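You operate a simulated robot arm through the tools that you are given. There is no shell and no other tool. Be economical: measure what you need, move in short steps, check, and stop when the job is done.

Carry out the task below with a simulated robot arm. There is one attempt and no reset: what you move stays moved.

## Task
Load the cone board: red cone on disc 2, black cone on disc 6.
Fine: press the orange lever down first to hold the yarn, lift it again last; the other cones stay. Set down upright: what you pick out. Where these are worked on the way, their far stop is far enough and under half their travel is too little: orange lever.
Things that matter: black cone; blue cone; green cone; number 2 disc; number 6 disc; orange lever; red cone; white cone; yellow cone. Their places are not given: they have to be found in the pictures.

It is judged by the outcome, as a careful person would: the job done as asked, and still so three seconds after it is handed in. It fails if anything else is knocked over, pushed out of place, dropped, spilled or broken.

## Robot
A 6-joint arm with a two-finger gripper, fixed in place. Base frame: the origin is at the foot of the arm, x ahead of it, y to its left, z up; the work surface is at about z = 0.8. Lengths are in m, angles in degrees, forces in N, time in s.
Its first joint turns from -149.0 to 149.0 degrees. Payload 1.57 kg.
The tool frame sits at the grasp point between the pads (the TCP): z along the fingers, y along the line on which they close. The tips reach 0.021 m beyond it. The gripper opens to 0.07 m. The gripper's body begins 0.05 m behind the TCP.
Orientation is that of the tool frame in the base frame, as [roll, pitch, yaw] about the fixed x, y, z axes, in that order (R = Rz(yaw) Ry(pitch) Rx(roll)). With the fingers straight down and closing along the base's y, the tool's x points along the base's -x, its y along +y and its z along -z.

## Interface
- The arm moves only by the tool send_rows. Its argument "targets" is a list of rows, each an object (a shift or turn left out is 0, a gripper value left out holds the last) with "xyz": the shift along the tool's x, y, z in cm, a list of three; "turn": the turn, a rotation vector about the tool's x, y, z in degrees, a list of three; "hand": the finger opening in cm, from 0 to 7. In form: [{"xyz": [tx, ty, tz], "turn": [rx, ry, rz], "hand": hand}, ...]. A call has 1 to 20 rows; each row is the pose to reach, as a shift and turn from the pose commanded when the call began, along the tool's axes at that moment. Each row takes 0.2 s and may step no farther than 0.05 m and 8.6 degrees from the row before; otherwise, or with a gripper value out of range, the whole call is refused. A pose out of reach is approached as far as the arm can. The call stops where the force on the tool passes 40 N (or 10 N more than at its start, if that is more) or the arm is blocked; 0.2 s more then pass. The fingers move at their own pace and stop on an object; they squeeze with about 30 N. The grip force told is the motor's: it shows also when the fingers shut on nothing. Time passes only in rows, and 0.2 s behind the last, so rows that repeat a pose let the fingers close. The reply holds the time, the measured pose of the TCP, the force on the tool along the base axes, the opening and the grip force, in the units named above and with some noise, with the torque about the TCP (base axes, N m) and any sound that the robot's microphone picked up.
- Cameras (640 x 400 px; columns grow to the right, rows downward): "scene" is fixed at [0.402, 0.6497, 1.555]; the picture's right is [-0.86, -0.52, 0.00], its down [-0.50, 0.84, -0.21] and it looks along [0.11, -0.18, -0.98] (base axes); focal length 214 px, centre (320, 200). "wrist" rides on the gripper at [0.079, 0.004, -0.081] in the tool frame; the picture's right is [-0.05, 1.00, 0.00], its down [-0.67, -0.04, -0.74] and it looks along [-0.74, -0.04, 0.67] (tool axes); focal length 256 px, centre (320, 200).
- camera(camera): a new picture of that camera. It takes no simulated time.
- move_column(by): slides the trunk up (or, below 0, down) by that many m; the arm rides with it, the base frame stays. It gives what a move gives, with no picture.
- locate(camera, pixels): for up to 12 pixels [column, row] of the newest picture of that camera ("zoom" is the newest enlarged one), the place [x, y, z] in the base frame of the surface seen there, good to about 0.002 m. It takes no simulated time.
- inspect(camera, box): a new picture of the part [left, top, right, bottom] of that camera's present view, enlarged. It takes no simulated time.
- hand_in(): hands the job in; it is judged then, once.

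Go step by step. Measure first, check grasps and placings, and put right what went wrong. The budget is 80 turns and 46 pictures, counting those below and the enlarged ones. Unless the task says otherwise, let go and move clear before handing in, and close with one line.

The tools are called after "Call:" as a command line: name --argument value ..., lists and objects as JSON in quotes. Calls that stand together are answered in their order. send_rows: Moves the arm, as the interface text tells. Its arguments: {"type":"object","properties":{"targets":{"type":"array"}},"required":["targets"]} The other tools are called the same way: move_column (by) slides the trunk up or down; camera (camera) takes a picture; locate (camera, pixels) gives the place of the surface under pixels of a picture; inspect (camera, box) takes an enlarged picture of a part of a camera's view; hand_in () hands the job in.

At the start:

```text
time_s: 0.0
tool_pos: [0.6494, 0.4302, 1.2213]
ee_rot: [179.9, -0.1, 180.0]
contact_force: [0.0, 0.6, 0.0]
moment: [0.04, 0.0, -0.01]
finger_gap: 0.0699
grip_force: 0.1
trunk travel left (down, up): [-0.902, 0.068]
```

scene: 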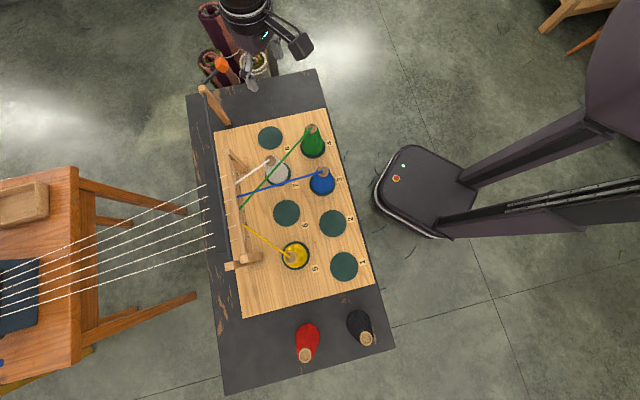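
wrist: 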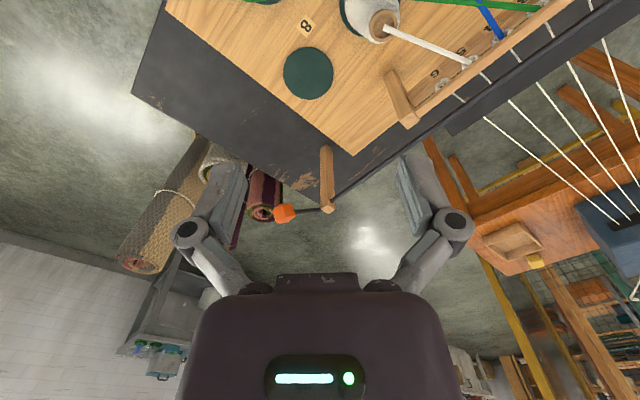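

The scene shows the board with the red cone near (307,340), the black cone near (362,328), and the orange lever knob near (221,65). I'll enlarge these areas and locate the main points.

Call:
inspect --camera "scene" --box '[180, 100, 400, 240]'

Call:
inspect --camera "scene" --box '[180, 40, 300, 115]'

Call:
locate --camera "scene" --pixels '[[306, 355], [307, 335], [366, 339], [357, 320], [333, 223], [287, 213], [345, 267], [270, 138], [320, 230], [221, 65], [206, 91], [226, 120]]'

Call:
inspect --camera "scene" --box '[220, 230, 400, 390]'

```text
2.86 times, centred on (290, 170) of scene
```

zoom: 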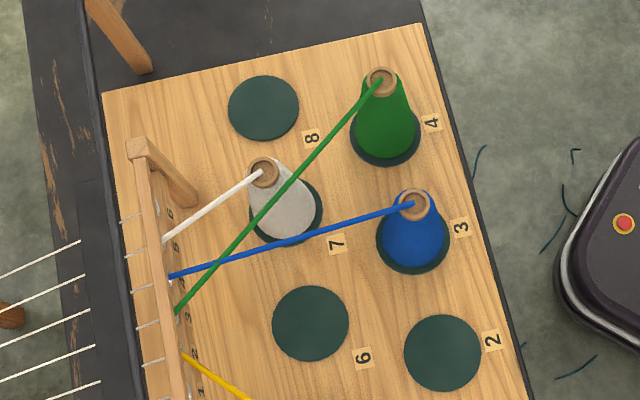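

```text
5.33 times, centred on (240, 78) of scene
```

zoom: 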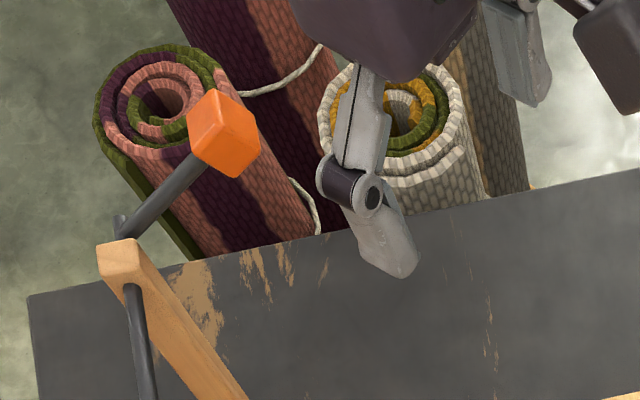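

```text
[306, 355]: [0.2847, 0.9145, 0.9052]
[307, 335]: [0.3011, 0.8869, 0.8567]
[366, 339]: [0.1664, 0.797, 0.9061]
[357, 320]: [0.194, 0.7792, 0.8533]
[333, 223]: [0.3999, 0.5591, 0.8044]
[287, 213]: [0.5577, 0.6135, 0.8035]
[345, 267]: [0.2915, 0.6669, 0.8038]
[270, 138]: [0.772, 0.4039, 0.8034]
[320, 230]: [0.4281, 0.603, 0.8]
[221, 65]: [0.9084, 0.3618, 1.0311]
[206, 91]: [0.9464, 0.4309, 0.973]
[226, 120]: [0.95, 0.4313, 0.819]
```

```text
2.50 times, centred on (310, 310) of scene
```

zoom: 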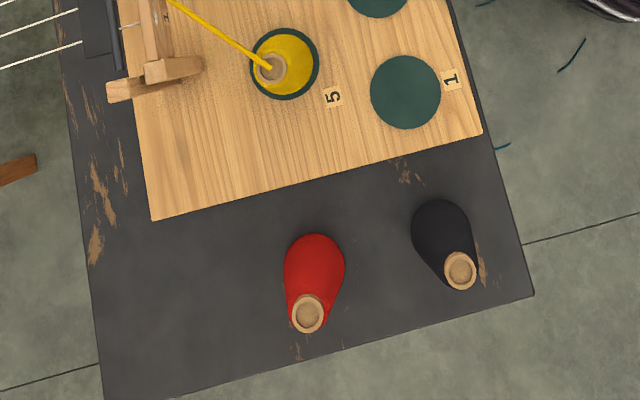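

Disc 2 is near (0.400, 0.559) and disc 6 near (0.558, 0.614). The lever needs a closer look before I touch it, so I'll enlarge it in the wrist view.

Call:
inspect --camera "wrist" --box '[240, 130, 400, 230]'

Call:
locate --camera "zoom" --pixels '[[175, 335], [190, 300], [150, 335], [200, 330], [230, 325], [260, 320], [300, 315], [350, 320], [345, 150], [348, 100], [330, 80], [350, 260]]'

```text
4.00 times, centred on (320, 180) of wrist
```

zoom: 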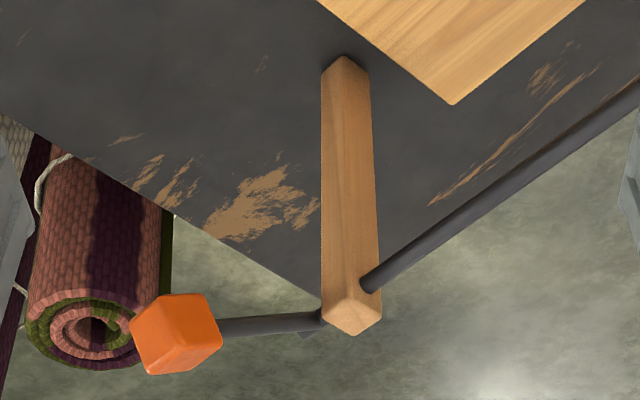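

```text
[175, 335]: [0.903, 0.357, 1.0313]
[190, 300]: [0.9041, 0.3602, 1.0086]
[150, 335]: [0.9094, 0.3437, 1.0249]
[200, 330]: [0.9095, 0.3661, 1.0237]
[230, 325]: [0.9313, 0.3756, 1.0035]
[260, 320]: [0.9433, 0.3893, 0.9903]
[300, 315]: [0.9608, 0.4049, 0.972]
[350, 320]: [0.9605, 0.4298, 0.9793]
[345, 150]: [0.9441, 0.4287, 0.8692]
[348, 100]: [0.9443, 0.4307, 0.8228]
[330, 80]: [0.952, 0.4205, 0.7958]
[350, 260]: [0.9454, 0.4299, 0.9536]
```

The lever's axle rod runs along the table's long direction, and its arm rises toward the robot with the knob near (0.908, 0.358, 1.02). I'll move above the knob and turn 45° so the fingers close parallel to that axle.

Call:
send_rows --targets '[{"xyz": [-3, -0.9, 0], "turn": [0, 0, -6], "hand": 7}, {"xyz": [-6, -1.8, 0], "turn": [0, 0, -12]}, {"xyz": [-9, -2.6, 0], "turn": [0, 0, -18]}, {"xyz": [-12, -3.5, 0], "turn": [0, 0, -24]}, {"xyz": [-15, -4.3, 0], "turn": [0, 0, -30]}, {"xyz": [-18, -5.2, 0], "turn": [0, 0, -36]}, {"xyz": [-21, -6.1, 0], "turn": [0, 0, -42]}, {"xyz": [-22, -7.0, 0], "turn": [0, 0, -45]}]'

Call:
camera --camera "wrist"

Call:
camera --camera "scene"

```text
time_s: 1.8
tool_pos: [0.8695, 0.3589, 1.2212]
ee_rot: [-179.9, 0.0, -134.9]
contact_force: [-0.5, -0.2, -0.5]
moment: [-0.02, 0.02, 0.0]
finger_gap: 0.07
grip_force: 0.0
trunk travel left (down, up): [-0.902, 0.068]
```

```text
39 pictures are left
```

wrist: 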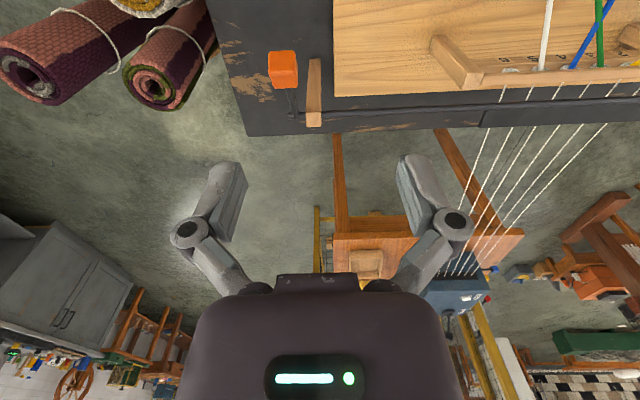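

```text
38 pictures are left
```

scene: 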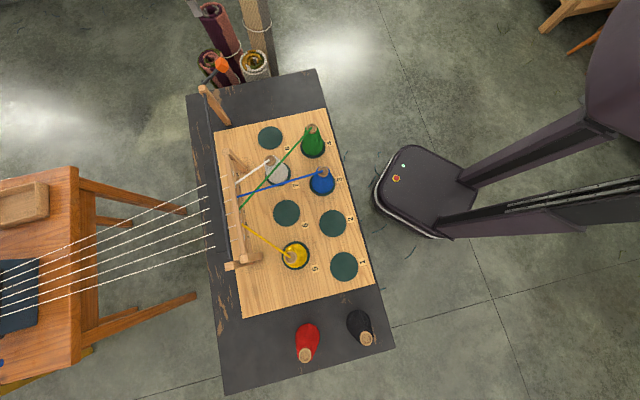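

At this yaw the table edge runs almost level in the wrist view, and the lever knob is at (283,70). I'll enlarge and locate the lever and nearby rugs.

Call:
inspect --camera "wrist" --box '[220, 30, 380, 130]'

Call:
locate --camera "zoom" --pixels '[[220, 110], [280, 110], [250, 150], [220, 190], [290, 190], [255, 220], [230, 222], [283, 270], [290, 300], [375, 320], [500, 345], [620, 330]]'

Call:
locate --camera "scene" --pixels '[[209, 62], [225, 75], [255, 62], [234, 72], [221, 65], [212, 10]]'

```text
4.00 times, centred on (300, 80) of wrist
```

zoom: 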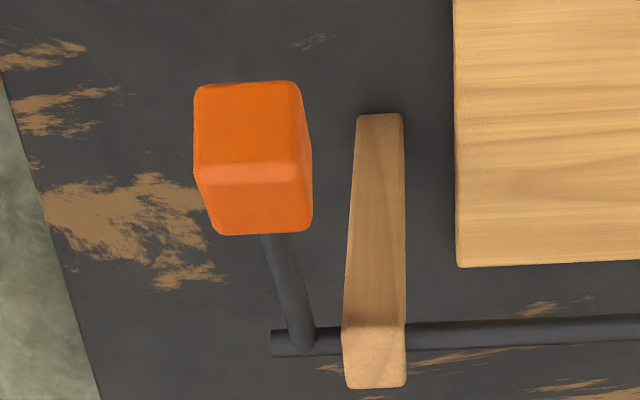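

```text
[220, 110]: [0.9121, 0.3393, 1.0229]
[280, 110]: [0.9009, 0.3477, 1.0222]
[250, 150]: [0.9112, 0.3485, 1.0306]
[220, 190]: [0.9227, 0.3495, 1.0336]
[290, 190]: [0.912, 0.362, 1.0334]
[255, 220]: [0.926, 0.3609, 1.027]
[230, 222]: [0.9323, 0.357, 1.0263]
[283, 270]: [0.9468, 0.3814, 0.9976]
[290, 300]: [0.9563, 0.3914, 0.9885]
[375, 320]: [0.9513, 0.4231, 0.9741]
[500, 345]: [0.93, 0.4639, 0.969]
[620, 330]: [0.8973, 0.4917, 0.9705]
```

```text
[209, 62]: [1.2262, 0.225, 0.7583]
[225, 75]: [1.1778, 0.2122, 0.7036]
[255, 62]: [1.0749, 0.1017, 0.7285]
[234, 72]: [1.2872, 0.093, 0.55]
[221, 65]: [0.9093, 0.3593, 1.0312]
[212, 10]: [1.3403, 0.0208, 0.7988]
```

The knob's ridge is near (0.917, 0.356, 1.034) and its pivot near (0.972, 0.411, 0.965), and no rugs are in the way. I'll close the fingers and come down to just above the knob.

Call:
send_rows --targets '[{"xyz": [-1.5, -1.8, 0], "hand": 0}, {"xyz": [-2.9, -3.6, 0]}, {"xyz": [-2.9, -3.6, 4]}, {"xyz": [-2.9, -3.6, 8]}, {"xyz": [-2.9, -3.6, 12]}, {"xyz": [-2.9, -3.6, 15]}, {"xyz": [-2.9, -3.6, 15]}]'

Call:
inspect --camera "scene" --box '[180, 40, 300, 115]'

Call:
camera --camera "wrist"

```text
time_s: 3.4
tool_pos: [0.9149, 0.3554, 1.2215]
ee_rot: [-179.9, 0.1, -135.1]
contact_force: [-0.2, -1.5, 0.1]
moment: [0.02, -0.02, 0.0]
finger_gap: 0.0
grip_force: 28.3
out of reach, approached as far as the arm can: row 3, 4, 5, 6, 7
trunk travel left (down, up): [-0.902, 0.068]
```

```text
5.33 times, centred on (240, 78) of scene
```

zoom: 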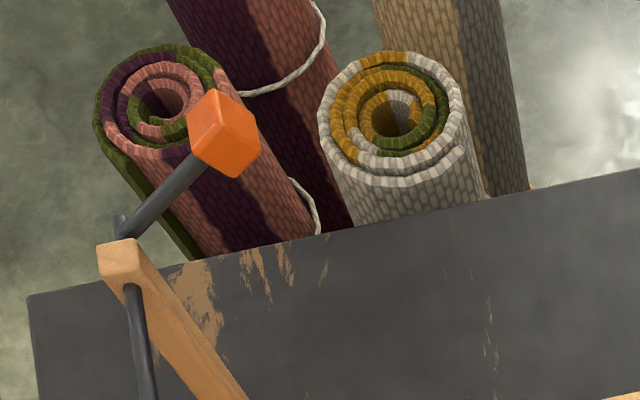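

```text
35 pictures are left
```

wrist: 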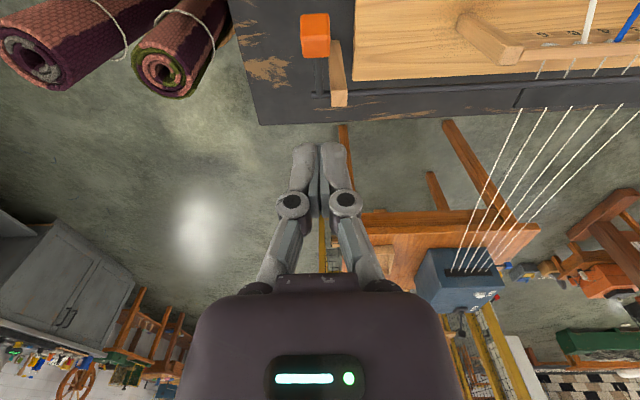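

At 0.98 m out the arm can't go lower at this trunk height. I'll check whether it can reach higher at the same radius, so the trunk can be lowered and the press still made with the arm.

Call:
send_rows --targets '[{"xyz": [0, 0, -4]}, {"xyz": [0, 0, -8]}, {"xyz": [0, 0, -12]}]'

```text
time_s: 4.2
tool_pos: [0.9147, 0.3558, 1.2214]
ee_rot: [-180.0, 0.0, -135.0]
contact_force: [0.6, -0.2, 0.4]
moment: [0.01, -0.01, 0.03]
finger_gap: 0.0002
grip_force: 28.3
out of reach, approached as far as the arm can: row 1, 2, 3
trunk travel left (down, up): [-0.902, 0.068]
```

The rows may have been counted from the unreached lower pose, so I'll try lifting again.

Call:
send_rows --targets '[{"xyz": [0, 0, -4]}, {"xyz": [0, 0, -8]}]'

```text
time_s: 4.8
tool_pos: [0.9153, 0.3545, 1.2215]
ee_rot: [-179.9, 0.1, -134.9]
contact_force: [-0.4, 1.0, 0.3]
moment: [0.02, -0.02, 0.02]
finger_gap: 0.0
grip_force: 28.4
out of reach, approached as far as the arm can: row 1, 2
trunk travel left (down, up): [-0.902, 0.068]
```

The arm is at its full reach here, so I'll use the trunk for the vertical motion. The fingertips are now above the knob; I'll lower to just above it.

Call:
move_column --by -0.155

Call:
inspect --camera "scene" --box '[180, 20, 340, 120]'

Call:
camera --camera "wrist"

```text
time_s: 6.6
tool_pos: [0.9159, 0.3552, 1.0656]
ee_rot: [180.0, 0.0, -134.9]
contact_force: [-0.7, -0.6, 0.6]
moment: [-0.02, -0.01, 0.04]
finger_gap: 0.0002
grip_force: 28.9
trunk travel left (down, up): [-0.747, 0.223]
```

```text
4.00 times, centred on (260, 70) of scene
```

zoom: 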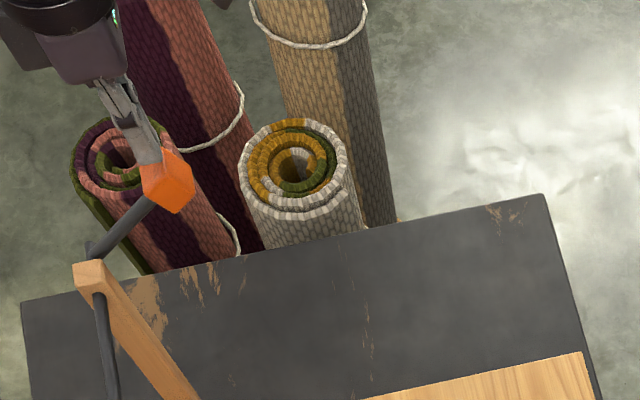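

```text
33 pictures are left
```

wrist: 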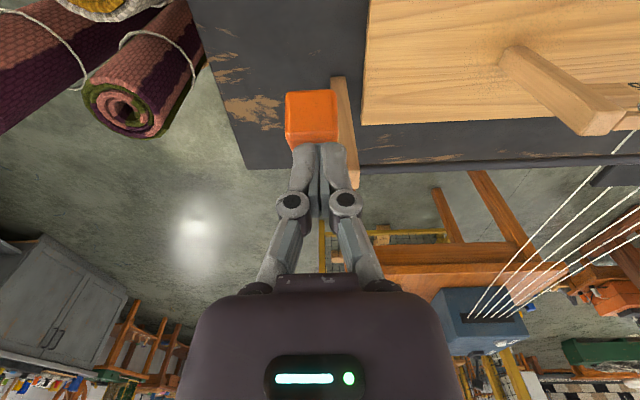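

The tips sit about 1 cm above the knob, slightly toward the post side. I'll shift 0.6 cm outward (tool +x), since the knob swings that way as it goes down.

Call:
send_rows --targets '[{"xyz": [0.6, 0, 0]}, {"xyz": [0.6, 0, 0]}]'

Call:
move_column --by -0.03

```text
time_s: 7.2
tool_pos: [0.9108, 0.3524, 1.0666]
ee_rot: [179.9, 0.1, -135.0]
contact_force: [-0.6, 0.5, 0.7]
moment: [-0.01, -0.01, 0.01]
finger_gap: 0.0003
grip_force: 28.5
trunk travel left (down, up): [-0.747, 0.223]
```

```text
time_s: 7.9
tool_pos: [0.9104, 0.3516, 1.0366]
ee_rot: [-180.0, 0.0, -135.1]
contact_force: [-0.1, 0.2, 0.2]
moment: [-0.01, -0.03, 0.01]
finger_gap: 0.0001
grip_force: 28.5
trunk travel left (down, up): [-0.717, 0.253]
```

The tip should now be at about 1.016 m but reads no force. I'll look to see whether the lever moved.

Call:
inspect --camera "wrist" --box '[240, 70, 400, 170]'

Call:
inspect --camera "scene" --box '[180, 20, 300, 95]'

```text
4.00 times, centred on (320, 120) of wrist
```

zoom: 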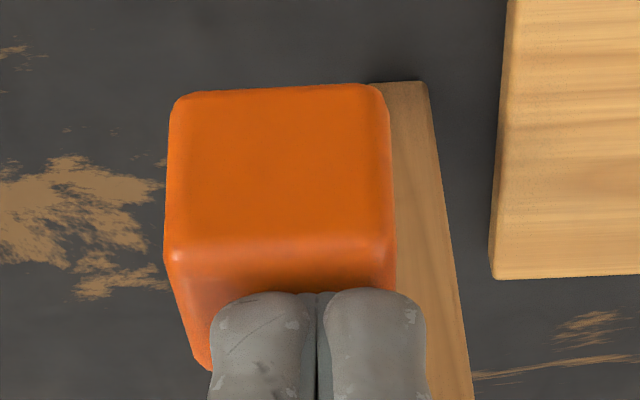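

```text
5.33 times, centred on (240, 58) of scene
```

zoom: 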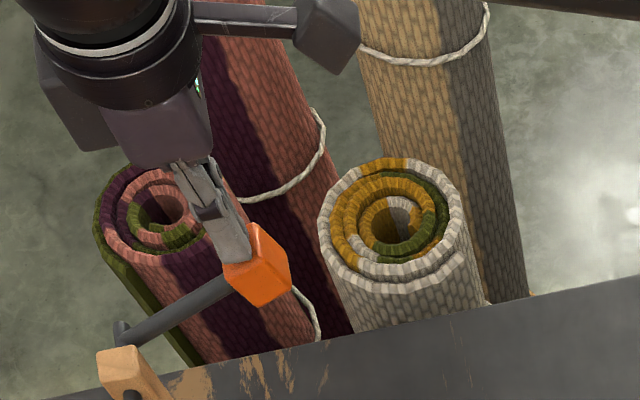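

The lever is moving down under the fingertips. I'll recentre a little (tool +x 0.7 cm, y −0.4 cm) and keep pressing.

Call:
send_rows --targets '[{"xyz": [0.4, -0.2, 0]}, {"xyz": [0.7, -0.4, 0]}]'

Call:
move_column --by -0.03

Call:
move_column --by -0.02

Call:
inspect --camera "scene" --box '[180, 20, 300, 95]'

```text
time_s: 8.5
tool_pos: [0.9092, 0.3439, 1.0356]
ee_rot: [180.0, 0.0, -135.1]
contact_force: [0.3, -0.3, 0.3]
moment: [-0.02, 0.04, 0.01]
finger_gap: 0.0002
grip_force: 28.3
trunk travel left (down, up): [-0.717, 0.253]
```

```text
time_s: 9.3
tool_pos: [0.9096, 0.3442, 1.006]
ee_rot: [-179.9, 0.1, -135.0]
contact_force: [0.6, -0.2, -0.4]
moment: [-0.02, -0.01, 0.0]
finger_gap: 0.0
grip_force: 28.9
trunk travel left (down, up): [-0.687, 0.283]
```

```text
time_s: 10.0
tool_pos: [0.9084, 0.3436, 0.9858]
ee_rot: [180.0, 0.1, -135.0]
contact_force: [-0.2, 0.3, -0.1]
moment: [0.02, 0.04, -0.01]
finger_gap: 0.0001
grip_force: 28.2
trunk travel left (down, up): [-0.667, 0.303]
```

```text
5.33 times, centred on (240, 58) of scene
```

zoom: 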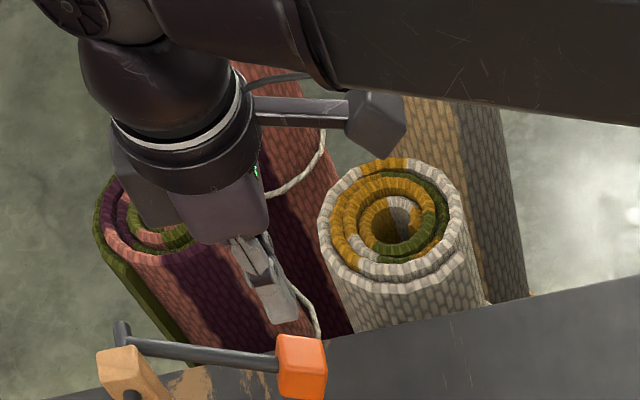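

The lever appears to have swung well down, with a gap below the fingertips. I'll locate the knob in the scene zoom.

Call:
locate --camera "zoom" --pixels '[[290, 345], [310, 350], [300, 375], [200, 350], [245, 360], [315, 385], [150, 345], [120, 330]]'

Call:
inspect --camera "wrist" --box '[240, 70, 400, 170]'

```text
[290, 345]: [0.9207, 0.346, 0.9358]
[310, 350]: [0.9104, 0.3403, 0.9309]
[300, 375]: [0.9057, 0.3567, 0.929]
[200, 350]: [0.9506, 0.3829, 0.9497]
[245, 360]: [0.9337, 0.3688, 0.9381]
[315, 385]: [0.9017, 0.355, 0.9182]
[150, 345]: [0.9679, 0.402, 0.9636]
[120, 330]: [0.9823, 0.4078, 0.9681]
```

```text
4.00 times, centred on (320, 120) of wrist
```

zoom: 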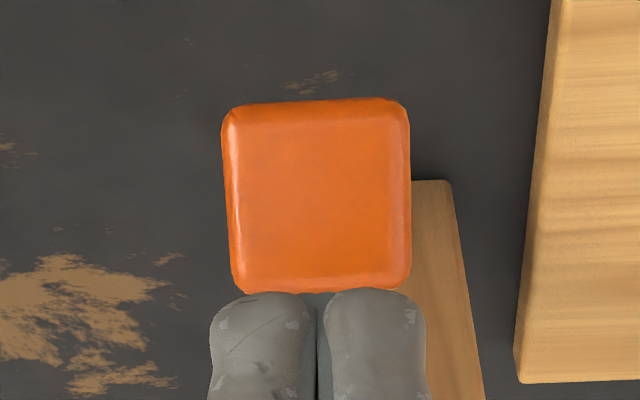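

The knob dropped to about 0.917 m, below level, so the lever probably toppled to its stop. I'll press gently to confirm.

Call:
move_column --by -0.03

Call:
move_column --by -0.01

Call:
inspect --camera "wrist" --box '[240, 70, 400, 170]'

```text
time_s: 10.7
tool_pos: [0.9083, 0.3443, 0.9552]
ee_rot: [180.0, 0.0, -135.0]
contact_force: [0.1, 0.9, -0.4]
moment: [0.01, -0.01, -0.01]
finger_gap: 0.0002
grip_force: 29.1
trunk travel left (down, up): [-0.637, 0.333]
```

```text
time_s: 11.2
tool_pos: [0.9058, 0.3425, 0.9536]
ee_rot: [-179.9, 0.2, -135.1]
contact_force: [-3.7, -1.9, 34.4]
moment: [0.14, -0.12, 0.05]
finger_gap: 0.0058
grip_force: 28.1
trunk travel left (down, up): [-0.63, 0.34]
stopped: the force on the tool passed its limit at 46 N (the readings are from after the stop); the commanded pose is now the measured one
```

```text
4.00 times, centred on (320, 120) of wrist
```

zoom: 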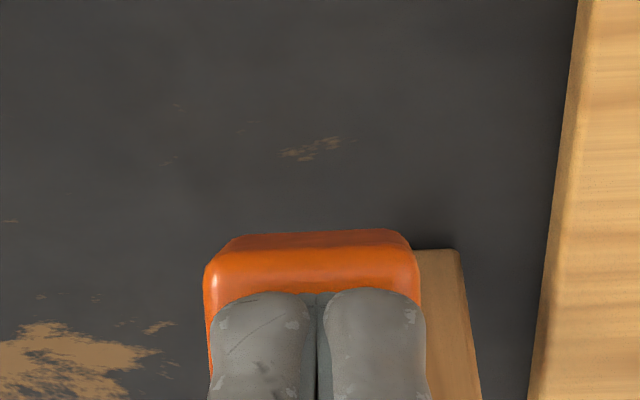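

The press met a hard stop at 46 N, so the lever is fully down. I'll raise the trunk and swing over toward the two cones.

Call:
move_column --by 0.24

Call:
send_rows --targets '[{"xyz": [0.66, 4.7, 0], "turn": [0, 0, -1.75], "hand": 0}, {"xyz": [1.31, 9.4, 0], "turn": [0, 0, -3.5]}, {"xyz": [1.97, 14.1, 0], "turn": [0, 0, -5.25]}, {"xyz": [2.63, 18.8, 0], "turn": [0, 0, -7]}, {"xyz": [3.28, 23.5, 0], "turn": [0, 0, -8.75]}, {"xyz": [3.94, 28.2, 0], "turn": [0, 0, -10.5]}, {"xyz": [4.6, 32.9, 0], "turn": [0, 0, -12.25]}, {"xyz": [5.25, 37.6, 0], "turn": [0, 0, -14]}, {"xyz": [5.9, 42.3, 0], "turn": [0, 0, -15.75]}, {"xyz": [6.56, 47, 0], "turn": [0, 0, -17.5]}, {"xyz": [7.2, 51.7, 0], "turn": [0, 0, -19.25]}, {"xyz": [7.9, 56.4, 0], "turn": [0, 0, -21]}, {"xyz": [8.5, 61.1, 0], "turn": [0, 0, -22.75]}, {"xyz": [9.2, 65.8, 0], "turn": [0, 0, -24.5]}, {"xyz": [9.9, 70.5, 0], "turn": [0, 0, -26.25]}, {"xyz": [10.5, 75.2, 0], "turn": [0, 0, -28], "hand": 7}]'

Call:
camera --camera "wrist"

Call:
camera --camera "scene"

```text
time_s: 13.7
tool_pos: [0.909, 0.3438, 1.1881]
ee_rot: [-180.0, 0.0, -135.0]
contact_force: [0.2, 0.0, 0.4]
moment: [-0.01, 0.03, -0.03]
finger_gap: 0.0
grip_force: 28.6
trunk travel left (down, up): [-0.87, 0.1]
```

```text
time_s: 17.1
tool_pos: [0.3027, 0.8032, 1.1892]
ee_rot: [-179.9, 0.0, -107.1]
contact_force: [-0.6, -0.2, 0.0]
moment: [0.0, -0.01, -0.02]
finger_gap: 0.0634
grip_force: 0.1
trunk travel left (down, up): [-0.87, 0.1]
```

```text
27 pictures are left
```

wrist: 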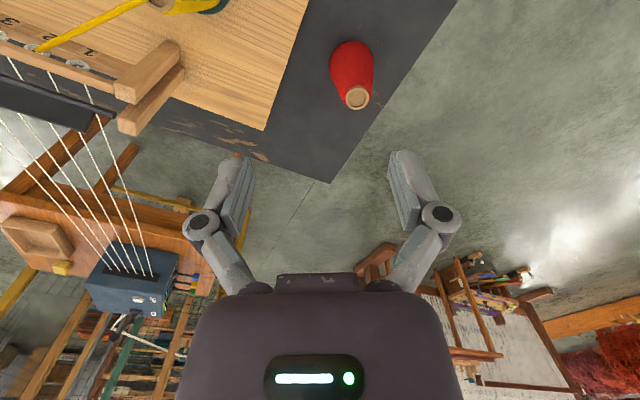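

```text
26 pictures are left
```

scene: 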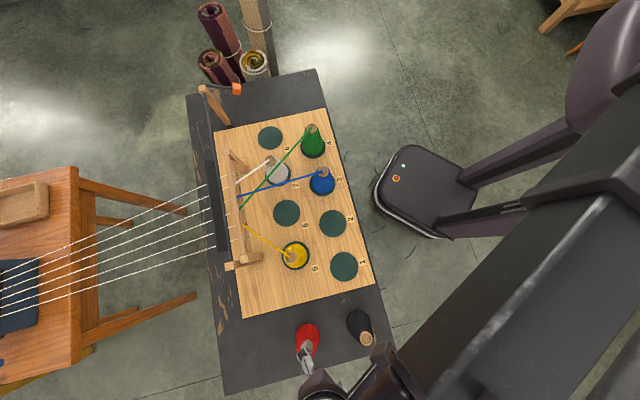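

The lever stays down and the clamp has engaged. I'll enlarge the red cone and measure it, along with the disc edges and the yarn positions.

Call:
inspect --camera "wrist" --box '[288, 25, 416, 115]'

Call:
locate --camera "zoom" --pixels '[[347, 345], [347, 372], [300, 355], [395, 355], [310, 310], [230, 250], [410, 250], [320, 300], [320, 200], [310, 120], [215, 180], [415, 180]]'

Call:
locate --camera "scene" --pixels '[[333, 210], [333, 236], [320, 223], [346, 223], [287, 200], [287, 226], [274, 213], [300, 213], [290, 183], [262, 190], [268, 239], [292, 253]]'

Call:
locate --camera "wrist" --pixels '[[357, 97], [85, 30], [110, 17], [160, 60], [355, 100]]'

```text
4.44 times, centred on (352, 70) of wrist
```

zoom: 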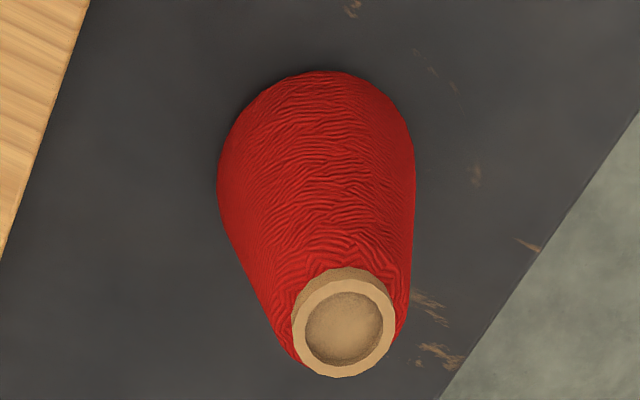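

```text
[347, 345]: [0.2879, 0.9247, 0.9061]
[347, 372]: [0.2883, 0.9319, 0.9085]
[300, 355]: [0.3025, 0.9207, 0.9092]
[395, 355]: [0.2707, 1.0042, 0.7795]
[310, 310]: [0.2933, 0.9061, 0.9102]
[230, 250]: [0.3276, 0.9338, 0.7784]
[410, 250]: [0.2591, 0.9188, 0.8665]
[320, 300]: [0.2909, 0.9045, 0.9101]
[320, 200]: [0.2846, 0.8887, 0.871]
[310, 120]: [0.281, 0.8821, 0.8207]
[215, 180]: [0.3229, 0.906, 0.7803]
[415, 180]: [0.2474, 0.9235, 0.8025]
```

```text
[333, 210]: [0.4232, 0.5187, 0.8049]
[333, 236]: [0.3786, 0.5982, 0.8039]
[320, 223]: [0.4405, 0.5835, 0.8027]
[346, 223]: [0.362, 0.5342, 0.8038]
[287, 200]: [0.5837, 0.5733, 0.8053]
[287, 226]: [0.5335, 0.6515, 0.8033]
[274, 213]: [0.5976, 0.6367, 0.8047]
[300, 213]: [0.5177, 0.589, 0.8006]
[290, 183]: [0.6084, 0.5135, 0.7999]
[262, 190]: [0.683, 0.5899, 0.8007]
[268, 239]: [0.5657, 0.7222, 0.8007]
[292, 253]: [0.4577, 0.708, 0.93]
```

```text
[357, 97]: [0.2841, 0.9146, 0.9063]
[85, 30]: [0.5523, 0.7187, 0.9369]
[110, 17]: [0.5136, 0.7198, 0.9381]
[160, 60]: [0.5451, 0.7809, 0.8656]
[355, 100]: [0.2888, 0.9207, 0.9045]
```

The red cone stands on the table at z≈0.779 with its top at 0.910. Its axis is near (0.2875, 0.917), disc 2 is at (0.401, 0.559) and disc 6 is at (0.558, 0.613). I'll move over the red cone with the hand open and lower the trunk partway.

Call:
send_rows --targets '[{"xyz": [-3.5, 1.6, 0], "hand": 7}, {"xyz": [-7, 3.2, 0]}, {"xyz": [-10.4, 4.8, 0]}, {"xyz": [-10.4, 4.8, 0]}]'

Call:
move_column --by -0.22

Call:
camera --camera "wrist"

Call:
camera --camera "scene"

```text
time_s: 18.1
tool_pos: [0.287, 0.9146, 1.1887]
ee_rot: [-179.9, 0.1, -107.0]
contact_force: [-0.1, -0.3, -0.2]
moment: [-0.02, -0.02, 0.02]
finger_gap: 0.0703
grip_force: 0.2
trunk travel left (down, up): [-0.87, 0.1]
```

```text
time_s: 20.4
tool_pos: [0.2868, 0.9147, 0.9687]
ee_rot: [-179.9, 0.0, -106.9]
contact_force: [-0.4, 0.0, -0.4]
moment: [0.0, -0.01, 0.02]
finger_gap: 0.0702
grip_force: 0.0
trunk travel left (down, up): [-0.65, 0.32]
```

```text
24 pictures are left
```

wrist: 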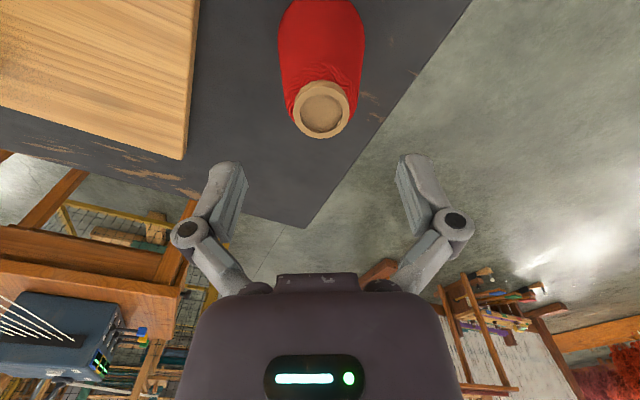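

```text
23 pictures are left
```

scene: 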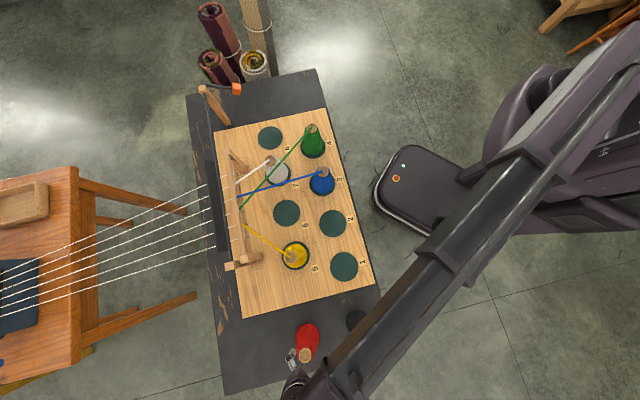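

The red cone's rim is centred at (321,110), between the fingers. I'll get its exact centre.

Call:
locate --camera "wrist" --pixels '[[296, 110], [348, 110], [320, 135], [321, 86], [321, 110], [321, 78], [321, 65], [321, 45], [321, 20]]'

```text
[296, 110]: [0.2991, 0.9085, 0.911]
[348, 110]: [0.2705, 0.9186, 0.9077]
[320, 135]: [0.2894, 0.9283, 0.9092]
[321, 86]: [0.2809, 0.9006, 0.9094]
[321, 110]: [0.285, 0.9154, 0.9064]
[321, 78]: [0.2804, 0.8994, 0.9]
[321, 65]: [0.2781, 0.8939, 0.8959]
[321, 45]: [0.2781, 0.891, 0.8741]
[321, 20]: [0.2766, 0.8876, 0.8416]
```

The axis is at (0.285, 0.914), with a gentle taper and radius about 0.025 at z 0.87. I'll correct by a couple of millimetres and lower to TCP z≈0.872.

Call:
send_rows --targets '[{"xyz": [0.1, 0.15, 0]}, {"xyz": [0.1, 0.15, 0]}]'

Call:
move_column --by -0.096

Call:
send_rows --targets '[{"hand": 0}, {"hand": 0}, {"hand": 0}, {"hand": 0}]'

Call:
camera --camera "wrist"

```text
time_s: 21.0
tool_pos: [0.2845, 0.9134, 0.9669]
ee_rot: [-179.8, 0.0, -106.9]
contact_force: [-0.4, 0.3, -0.2]
moment: [-0.02, 0.01, -0.02]
finger_gap: 0.07
grip_force: 0.1
trunk travel left (down, up): [-0.65, 0.32]
```

```text
time_s: 22.3
tool_pos: [0.285, 0.9125, 0.8735]
ee_rot: [-179.9, 0.1, -107.0]
contact_force: [-0.5, -0.4, 0.6]
moment: [-0.01, -0.01, 0.0]
finger_gap: 0.07
grip_force: 0.1
trunk travel left (down, up): [-0.554, 0.416]
```

```text
time_s: 23.3
tool_pos: [0.285, 0.9128, 0.8725]
ee_rot: [-179.9, 0.1, -107.0]
contact_force: [1.9, -1.7, 9.1]
moment: [-0.05, 0.01, 0.04]
finger_gap: 0.0549
grip_force: 29.9
trunk travel left (down, up): [-0.554, 0.416]
```

```text
22 pictures are left
```

wrist: 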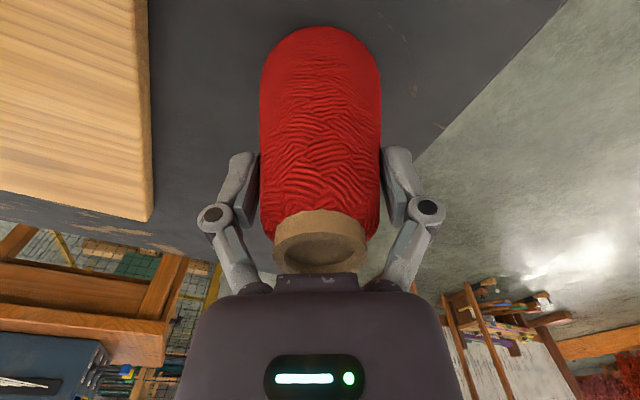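

Both fingers hold the cone at a 5.5 cm gap. I'll lift 3 cm with the trunk and check for slip.

Call:
move_column --by 0.03

Call:
camera --camera "wrist"

```text
time_s: 24.1
tool_pos: [0.2841, 0.9149, 0.9028]
ee_rot: [-179.9, 0.0, -107.0]
contact_force: [1.0, 0.3, -2.3]
moment: [0.02, -0.01, 0.0]
finger_gap: 0.0548
grip_force: 29.7
trunk travel left (down, up): [-0.584, 0.386]
```

```text
21 pictures are left
```

wrist: 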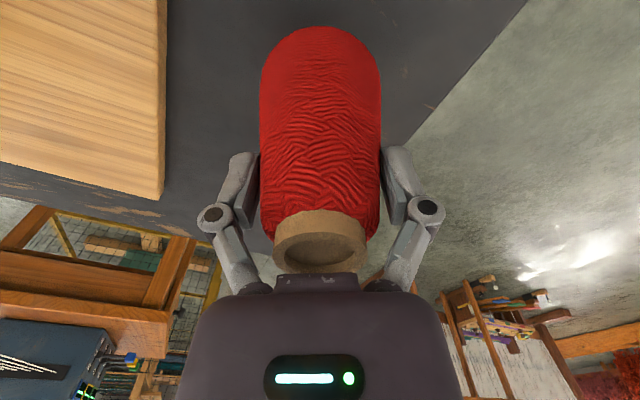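

There was no slip. I'll raise clear and carry it over disc 2.

Call:
move_column --by 0.18

Call:
send_rows --targets '[{"xyz": [3.4, -2.39, 0], "turn": [0, 0, 2]}, {"xyz": [6.79, -4.77, 0], "turn": [0, 0, 4]}, {"xyz": [10.19, -7.16, 0], "turn": [0, 0, 6]}, {"xyz": [13.58, -9.54, 0], "turn": [0, 0, 8]}, {"xyz": [16.98, -11.93, 0], "turn": [0, 0, 10]}, {"xyz": [20.37, -14.31, 0], "turn": [0, 0, 12]}, {"xyz": [23.77, -16.7, 0], "turn": [0, 0, 14]}, {"xyz": [27.16, -19.08, 0], "turn": [0, 0, 16]}, {"xyz": [30.56, -21.47, 0], "turn": [0, 0, 18]}, {"xyz": [30.56, -21.47, 0], "turn": [0, 0, 18]}]'

Call:
camera --camera "wrist"

Call:
camera --camera "scene"

```text
time_s: 26.1
tool_pos: [0.2843, 0.9155, 1.0821]
ee_rot: [-179.9, 0.0, -106.9]
contact_force: [-0.3, -0.4, -1.8]
moment: [0.02, 0.0, 0.02]
finger_gap: 0.0548
grip_force: 30.1
trunk travel left (down, up): [-0.764, 0.206]
```

```text
time_s: 28.3
tool_pos: [0.4016, 0.5612, 1.0827]
ee_rot: [-179.8, 0.1, -125.1]
contact_force: [0.2, 0.3, -1.5]
moment: [0.01, 0.0, 0.0]
finger_gap: 0.0549
grip_force: 30.2
trunk travel left (down, up): [-0.764, 0.206]
```

```text
20 pictures are left
```

wrist: 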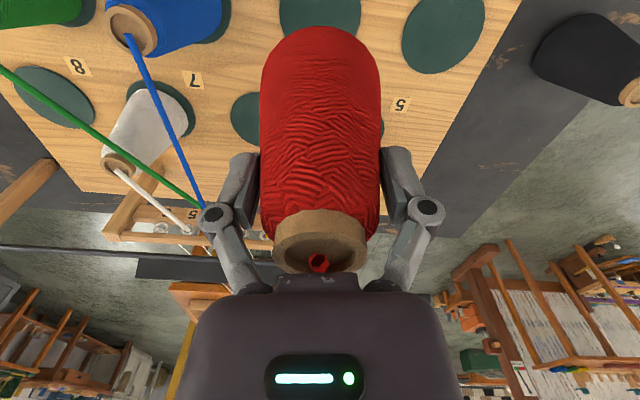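

```text
19 pictures are left
```

scene: 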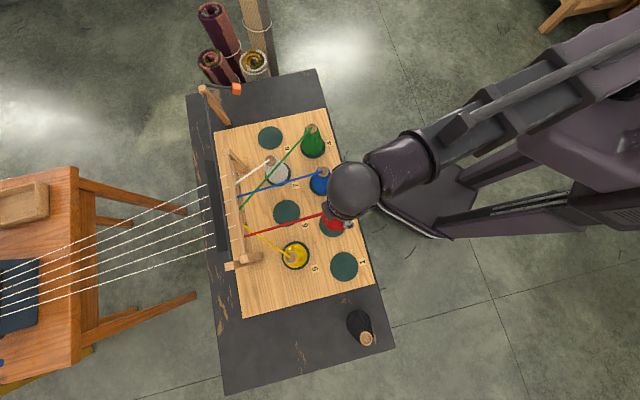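

The cone is over disc 2, and its yarn now runs to the comb. I'll lower it toward z≈0.90.

Call:
move_column --by -0.178

Call:
inspect --camera "scene" --box '[220, 130, 380, 290]'

Call:
camera --camera "wrist"

```text
time_s: 30.2
tool_pos: [0.4007, 0.5601, 0.905]
ee_rot: [-179.9, 0.1, -125.1]
contact_force: [0.5, -0.3, -2.2]
moment: [0.01, -0.01, 0.02]
finger_gap: 0.0549
grip_force: 30.1
trunk travel left (down, up): [-0.586, 0.384]
```

```text
2.50 times, centred on (300, 210) of scene
```

zoom: 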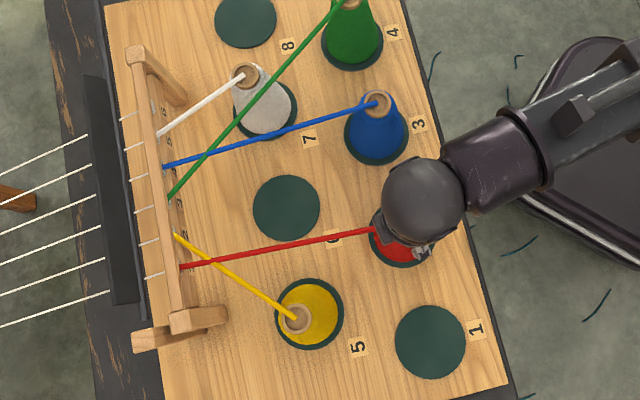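

```text
17 pictures are left
```

wrist: 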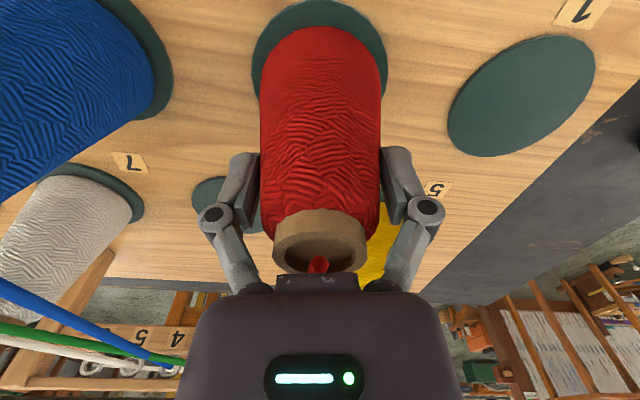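

Red is about 7 mm above the disc and centred on it. I'll lower in small steps until it touches.

Call:
send_rows --targets '[{"xyz": [0, 0, 0.3]}, {"xyz": [0, 0, 0.5]}, {"xyz": [0, 0, 0.6]}, {"xyz": [0, 0, 0.7]}]'

```text
time_s: 31.2
tool_pos: [0.4006, 0.56, 0.904]
ee_rot: [-179.9, 0.1, -125.0]
contact_force: [0.0, 0.5, -2.2]
moment: [-0.02, -0.01, 0.0]
finger_gap: 0.0547
grip_force: 30.4
out of reach, approached as far as the arm can: row 1, 2, 3, 4
trunk travel left (down, up): [-0.586, 0.384]
```

The arm is at its lower limit here, so I'll use the trunk.

Call:
move_column --by -0.005

Call:
move_column --by -0.002

```text
time_s: 31.8
tool_pos: [0.4005, 0.5593, 0.8999]
ee_rot: [-179.9, 0.1, -125.1]
contact_force: [-0.1, 0.2, -1.9]
moment: [0.0, -0.02, -0.01]
finger_gap: 0.0549
grip_force: 29.7
trunk travel left (down, up): [-0.581, 0.389]
```

```text
time_s: 32.3
tool_pos: [0.4012, 0.5594, 0.8988]
ee_rot: [180.0, 0.2, -125.0]
contact_force: [0.7, 1.7, 5.4]
moment: [-0.04, -0.14, 0.03]
finger_gap: 0.055
grip_force: 30.0
trunk travel left (down, up): [-0.579, 0.391]
```

Contact was felt (+7 N). I'll release and raise straight up.

Call:
send_rows --targets '[{"hand": 6.2}, {"hand": 6.8}, {"hand": 7}, {"hand": 7}]'

Call:
move_column --by 0.2

Call:
camera --camera "wrist"

```text
time_s: 33.3
tool_pos: [0.401, 0.5591, 0.8961]
ee_rot: [-179.8, 0.1, -125.0]
contact_force: [-0.5, 0.0, -0.7]
moment: [0.0, 0.02, -0.02]
finger_gap: 0.07
grip_force: 0.0
trunk travel left (down, up): [-0.579, 0.391]
```

```text
time_s: 35.5
tool_pos: [0.3996, 0.5593, 1.0975]
ee_rot: [-179.9, 0.0, -125.0]
contact_force: [0.3, 0.2, -0.1]
moment: [-0.01, -0.01, 0.01]
finger_gap: 0.0699
grip_force: 0.0
trunk travel left (down, up): [-0.779, 0.191]
```

```text
16 pictures are left
```

wrist: 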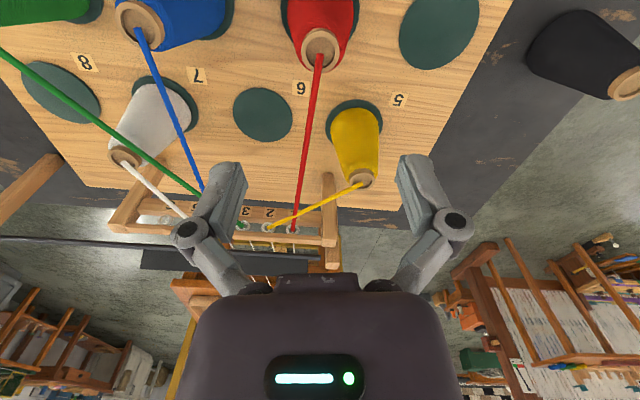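

Red stands upright on disc 2. I'll locate the red and blue yarns on both sides of disc 6, and the black cone's rim.

Call:
locate --camera "wrist" --pixels '[[313, 95], [307, 135], [301, 175], [157, 75], [171, 110], [185, 145], [262, 90], [262, 138], [234, 114], [291, 114], [320, 52], [625, 85]]'

Call:
locate --camera "scene" --pixels '[[366, 339], [361, 339], [371, 339], [366, 334], [366, 344], [356, 318]]'

```text
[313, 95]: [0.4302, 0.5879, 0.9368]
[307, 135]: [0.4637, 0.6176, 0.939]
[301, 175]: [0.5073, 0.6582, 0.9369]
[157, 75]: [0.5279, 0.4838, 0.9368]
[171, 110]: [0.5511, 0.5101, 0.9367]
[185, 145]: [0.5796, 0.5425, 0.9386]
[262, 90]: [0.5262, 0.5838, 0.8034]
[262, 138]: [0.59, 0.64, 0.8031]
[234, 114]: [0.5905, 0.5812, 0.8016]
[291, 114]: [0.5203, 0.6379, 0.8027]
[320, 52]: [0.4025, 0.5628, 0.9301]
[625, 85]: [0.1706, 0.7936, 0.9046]
```

```text
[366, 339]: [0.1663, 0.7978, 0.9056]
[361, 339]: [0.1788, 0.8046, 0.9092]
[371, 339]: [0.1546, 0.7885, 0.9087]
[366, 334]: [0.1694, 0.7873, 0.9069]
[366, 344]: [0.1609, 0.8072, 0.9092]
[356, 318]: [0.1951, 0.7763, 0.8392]
```

Disc 6 lies midway between the red and blue yarns, about 6.5 cm from each, so I'll use yaw ≈ −105° for the black cone to keep the fingers and camera inside that corridor. Next I'll move over the black cone at (0.166, 0.797).

Call:
send_rows --targets '[{"xyz": [-0.76, 4.1, 0], "turn": [0, 0, -2.5], "hand": 7}, {"xyz": [-1.51, 8.2, 0], "turn": [0, 0, -5]}, {"xyz": [-2.27, 12.3, 0], "turn": [0, 0, -7.5]}, {"xyz": [-3.02, 16.4, 0], "turn": [0, 0, -10]}, {"xyz": [-3.78, 20.5, 0], "turn": [0, 0, -12.5]}, {"xyz": [-4.54, 24.6, 0], "turn": [0, 0, -15]}, {"xyz": [-5.29, 28.7, 0], "turn": [0, 0, -17.5]}, {"xyz": [-6.05, 32.8, 0], "turn": [0, 0, -20]}, {"xyz": [-6.05, 32.8, 0], "turn": [0, 0, -20]}]'

Call:
move_column --by -0.12

Call:
camera --camera "wrist"

```text
time_s: 37.5
tool_pos: [0.1649, 0.7985, 1.098]
ee_rot: [-179.9, 0.1, -105.1]
contact_force: [0.3, 0.9, 0.1]
moment: [0.03, 0.0, 0.0]
finger_gap: 0.0698
grip_force: 0.2
trunk travel left (down, up): [-0.779, 0.191]
```

```text
time_s: 39.0
tool_pos: [0.1646, 0.7976, 0.9784]
ee_rot: [-179.9, 0.1, -105.0]
contact_force: [-0.1, -0.3, 0.4]
moment: [-0.03, 0.01, 0.01]
finger_gap: 0.0701
grip_force: 0.0
trunk travel left (down, up): [-0.659, 0.311]
```

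```text
15 pictures are left
```

wrist: 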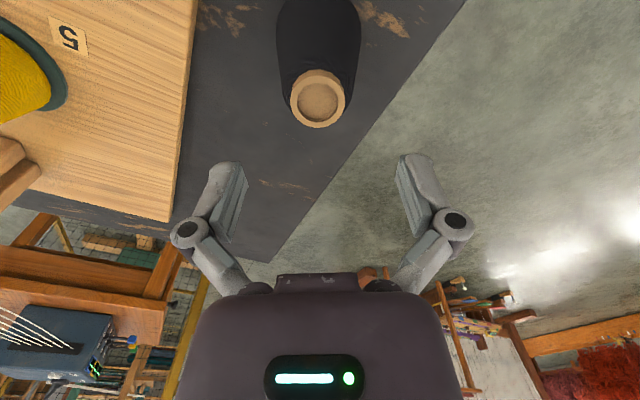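

Call:
locate --camera "wrist" --pixels '[[294, 99], [342, 99], [318, 123], [319, 76], [318, 99], [318, 55], [318, 30], [318, 10]]'

```text
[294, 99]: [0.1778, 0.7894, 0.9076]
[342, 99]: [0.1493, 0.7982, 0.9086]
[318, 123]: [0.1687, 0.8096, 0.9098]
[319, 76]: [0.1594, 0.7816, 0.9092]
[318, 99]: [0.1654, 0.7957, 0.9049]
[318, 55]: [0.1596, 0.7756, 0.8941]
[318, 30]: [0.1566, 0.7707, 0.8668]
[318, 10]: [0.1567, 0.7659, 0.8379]
```

The axis is at (0.164, 0.795), so I'll shift +0.3 cm in tool x, lower, and grip.

Call:
send_rows --targets '[{"xyz": [0.3, 0, 0]}, {"xyz": [0.3, 0, 0]}]'

Call:
move_column --by -0.105

Call:
send_rows --targets '[{"hand": 0}, {"hand": 0}, {"hand": 0}, {"hand": 0}]'

Call:
move_column --by 0.03

Call:
camera --camera "wrist"

```text
time_s: 39.6
tool_pos: [0.1651, 0.7965, 0.9769]
ee_rot: [-179.9, 0.1, -105.0]
contact_force: [-1.3, 0.4, 0.2]
moment: [0.02, -0.03, 0.0]
finger_gap: 0.0699
grip_force: 0.1
trunk travel left (down, up): [-0.659, 0.311]
```

```text
time_s: 40.9
tool_pos: [0.164, 0.7949, 0.8714]
ee_rot: [-180.0, 0.0, -105.0]
contact_force: [0.4, 0.2, 0.6]
moment: [0.01, 0.0, 0.0]
finger_gap: 0.0701
grip_force: 0.1
trunk travel left (down, up): [-0.554, 0.416]
```

```text
time_s: 41.9
tool_pos: [0.1649, 0.7954, 0.8724]
ee_rot: [-179.9, 0.1, -105.0]
contact_force: [1.4, 0.6, 10.1]
moment: [-0.01, 0.04, 0.03]
finger_gap: 0.0547
grip_force: 29.9
trunk travel left (down, up): [-0.554, 0.416]
```

```text
time_s: 42.7
tool_pos: [0.1648, 0.7947, 0.9029]
ee_rot: [-179.9, 0.1, -105.0]
contact_force: [0.2, -0.5, -2.3]
moment: [0.02, 0.0, -0.01]
finger_gap: 0.0549
grip_force: 29.5
trunk travel left (down, up): [-0.584, 0.386]
```

```text
14 pictures are left
```

wrist: 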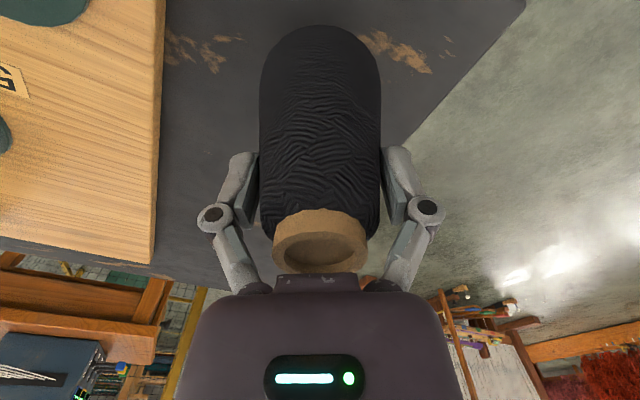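

Black is held firmly. I'll raise it and carry it over disc 6.

Call:
move_column --by 0.19

Call:
send_rows --targets '[{"xyz": [0.74, -4.27, 0]}, {"xyz": [1.49, -8.55, 0]}, {"xyz": [2.23, -12.82, 0]}, {"xyz": [2.98, -17.1, 0]}, {"xyz": [3.72, -21.37, 0]}, {"xyz": [4.46, -25.64, 0]}, {"xyz": [5.21, -29.92, 0]}, {"xyz": [5.95, -34.19, 0]}, {"xyz": [6.7, -38.47, 0]}, {"xyz": [7.44, -42.74, 0]}, {"xyz": [7.44, -42.74, 0]}]'

Call:
camera --camera "wrist"

Call:
inspect --camera "scene" --box '[190, 90, 390, 290]'

```text
time_s: 44.8
tool_pos: [0.1643, 0.7945, 1.0927]
ee_rot: [180.0, 0.0, -105.1]
contact_force: [0.0, 0.1, -1.9]
moment: [0.0, 0.0, -0.01]
finger_gap: 0.0547
grip_force: 29.8
trunk travel left (down, up): [-0.774, 0.196]
```

```text
time_s: 47.2
tool_pos: [0.5584, 0.6122, 1.0925]
ee_rot: [-179.8, -0.1, -105.0]
contact_force: [0.6, 1.0, -2.3]
moment: [0.04, 0.04, 0.03]
finger_gap: 0.0545
grip_force: 30.1
trunk travel left (down, up): [-0.774, 0.196]
```

```text
13 pictures are left
```

wrist: 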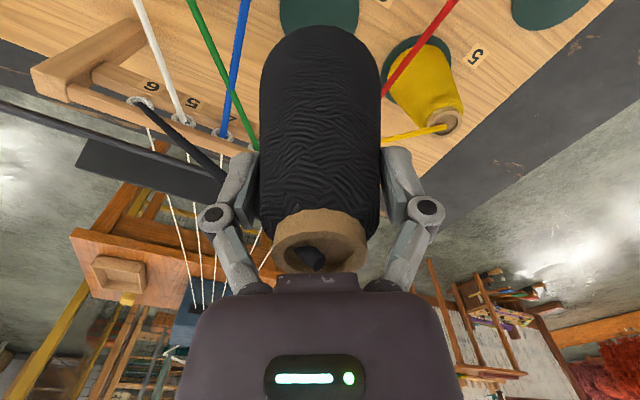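

```text
2.00 times, centred on (290, 190) of scene
```

zoom: 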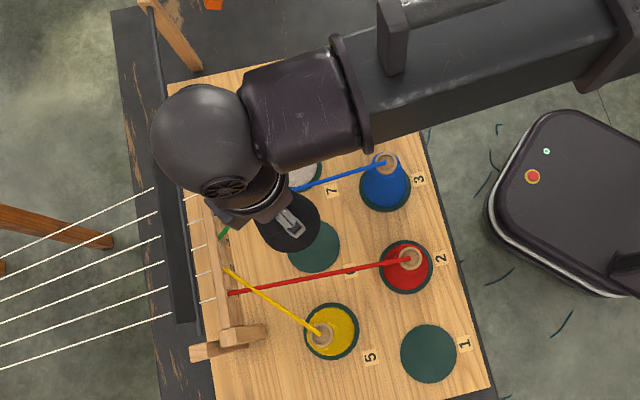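

Black is above disc 6, and its yarn now runs to hook 6 past the left finger. I'll locate that hook to choose a yaw that keeps the yarn clear of the fingers.

Call:
locate --camera "wrist" --pixels '[[140, 101], [165, 128], [190, 150], [225, 132], [236, 60], [100, 85], [235, 145], [400, 65]]'

```text
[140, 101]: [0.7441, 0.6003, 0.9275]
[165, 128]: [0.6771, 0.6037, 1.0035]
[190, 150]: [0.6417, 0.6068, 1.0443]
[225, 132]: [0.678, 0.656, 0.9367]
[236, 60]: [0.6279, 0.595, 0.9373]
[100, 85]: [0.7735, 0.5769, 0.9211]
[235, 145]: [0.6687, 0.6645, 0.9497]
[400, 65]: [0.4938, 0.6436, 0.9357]
```

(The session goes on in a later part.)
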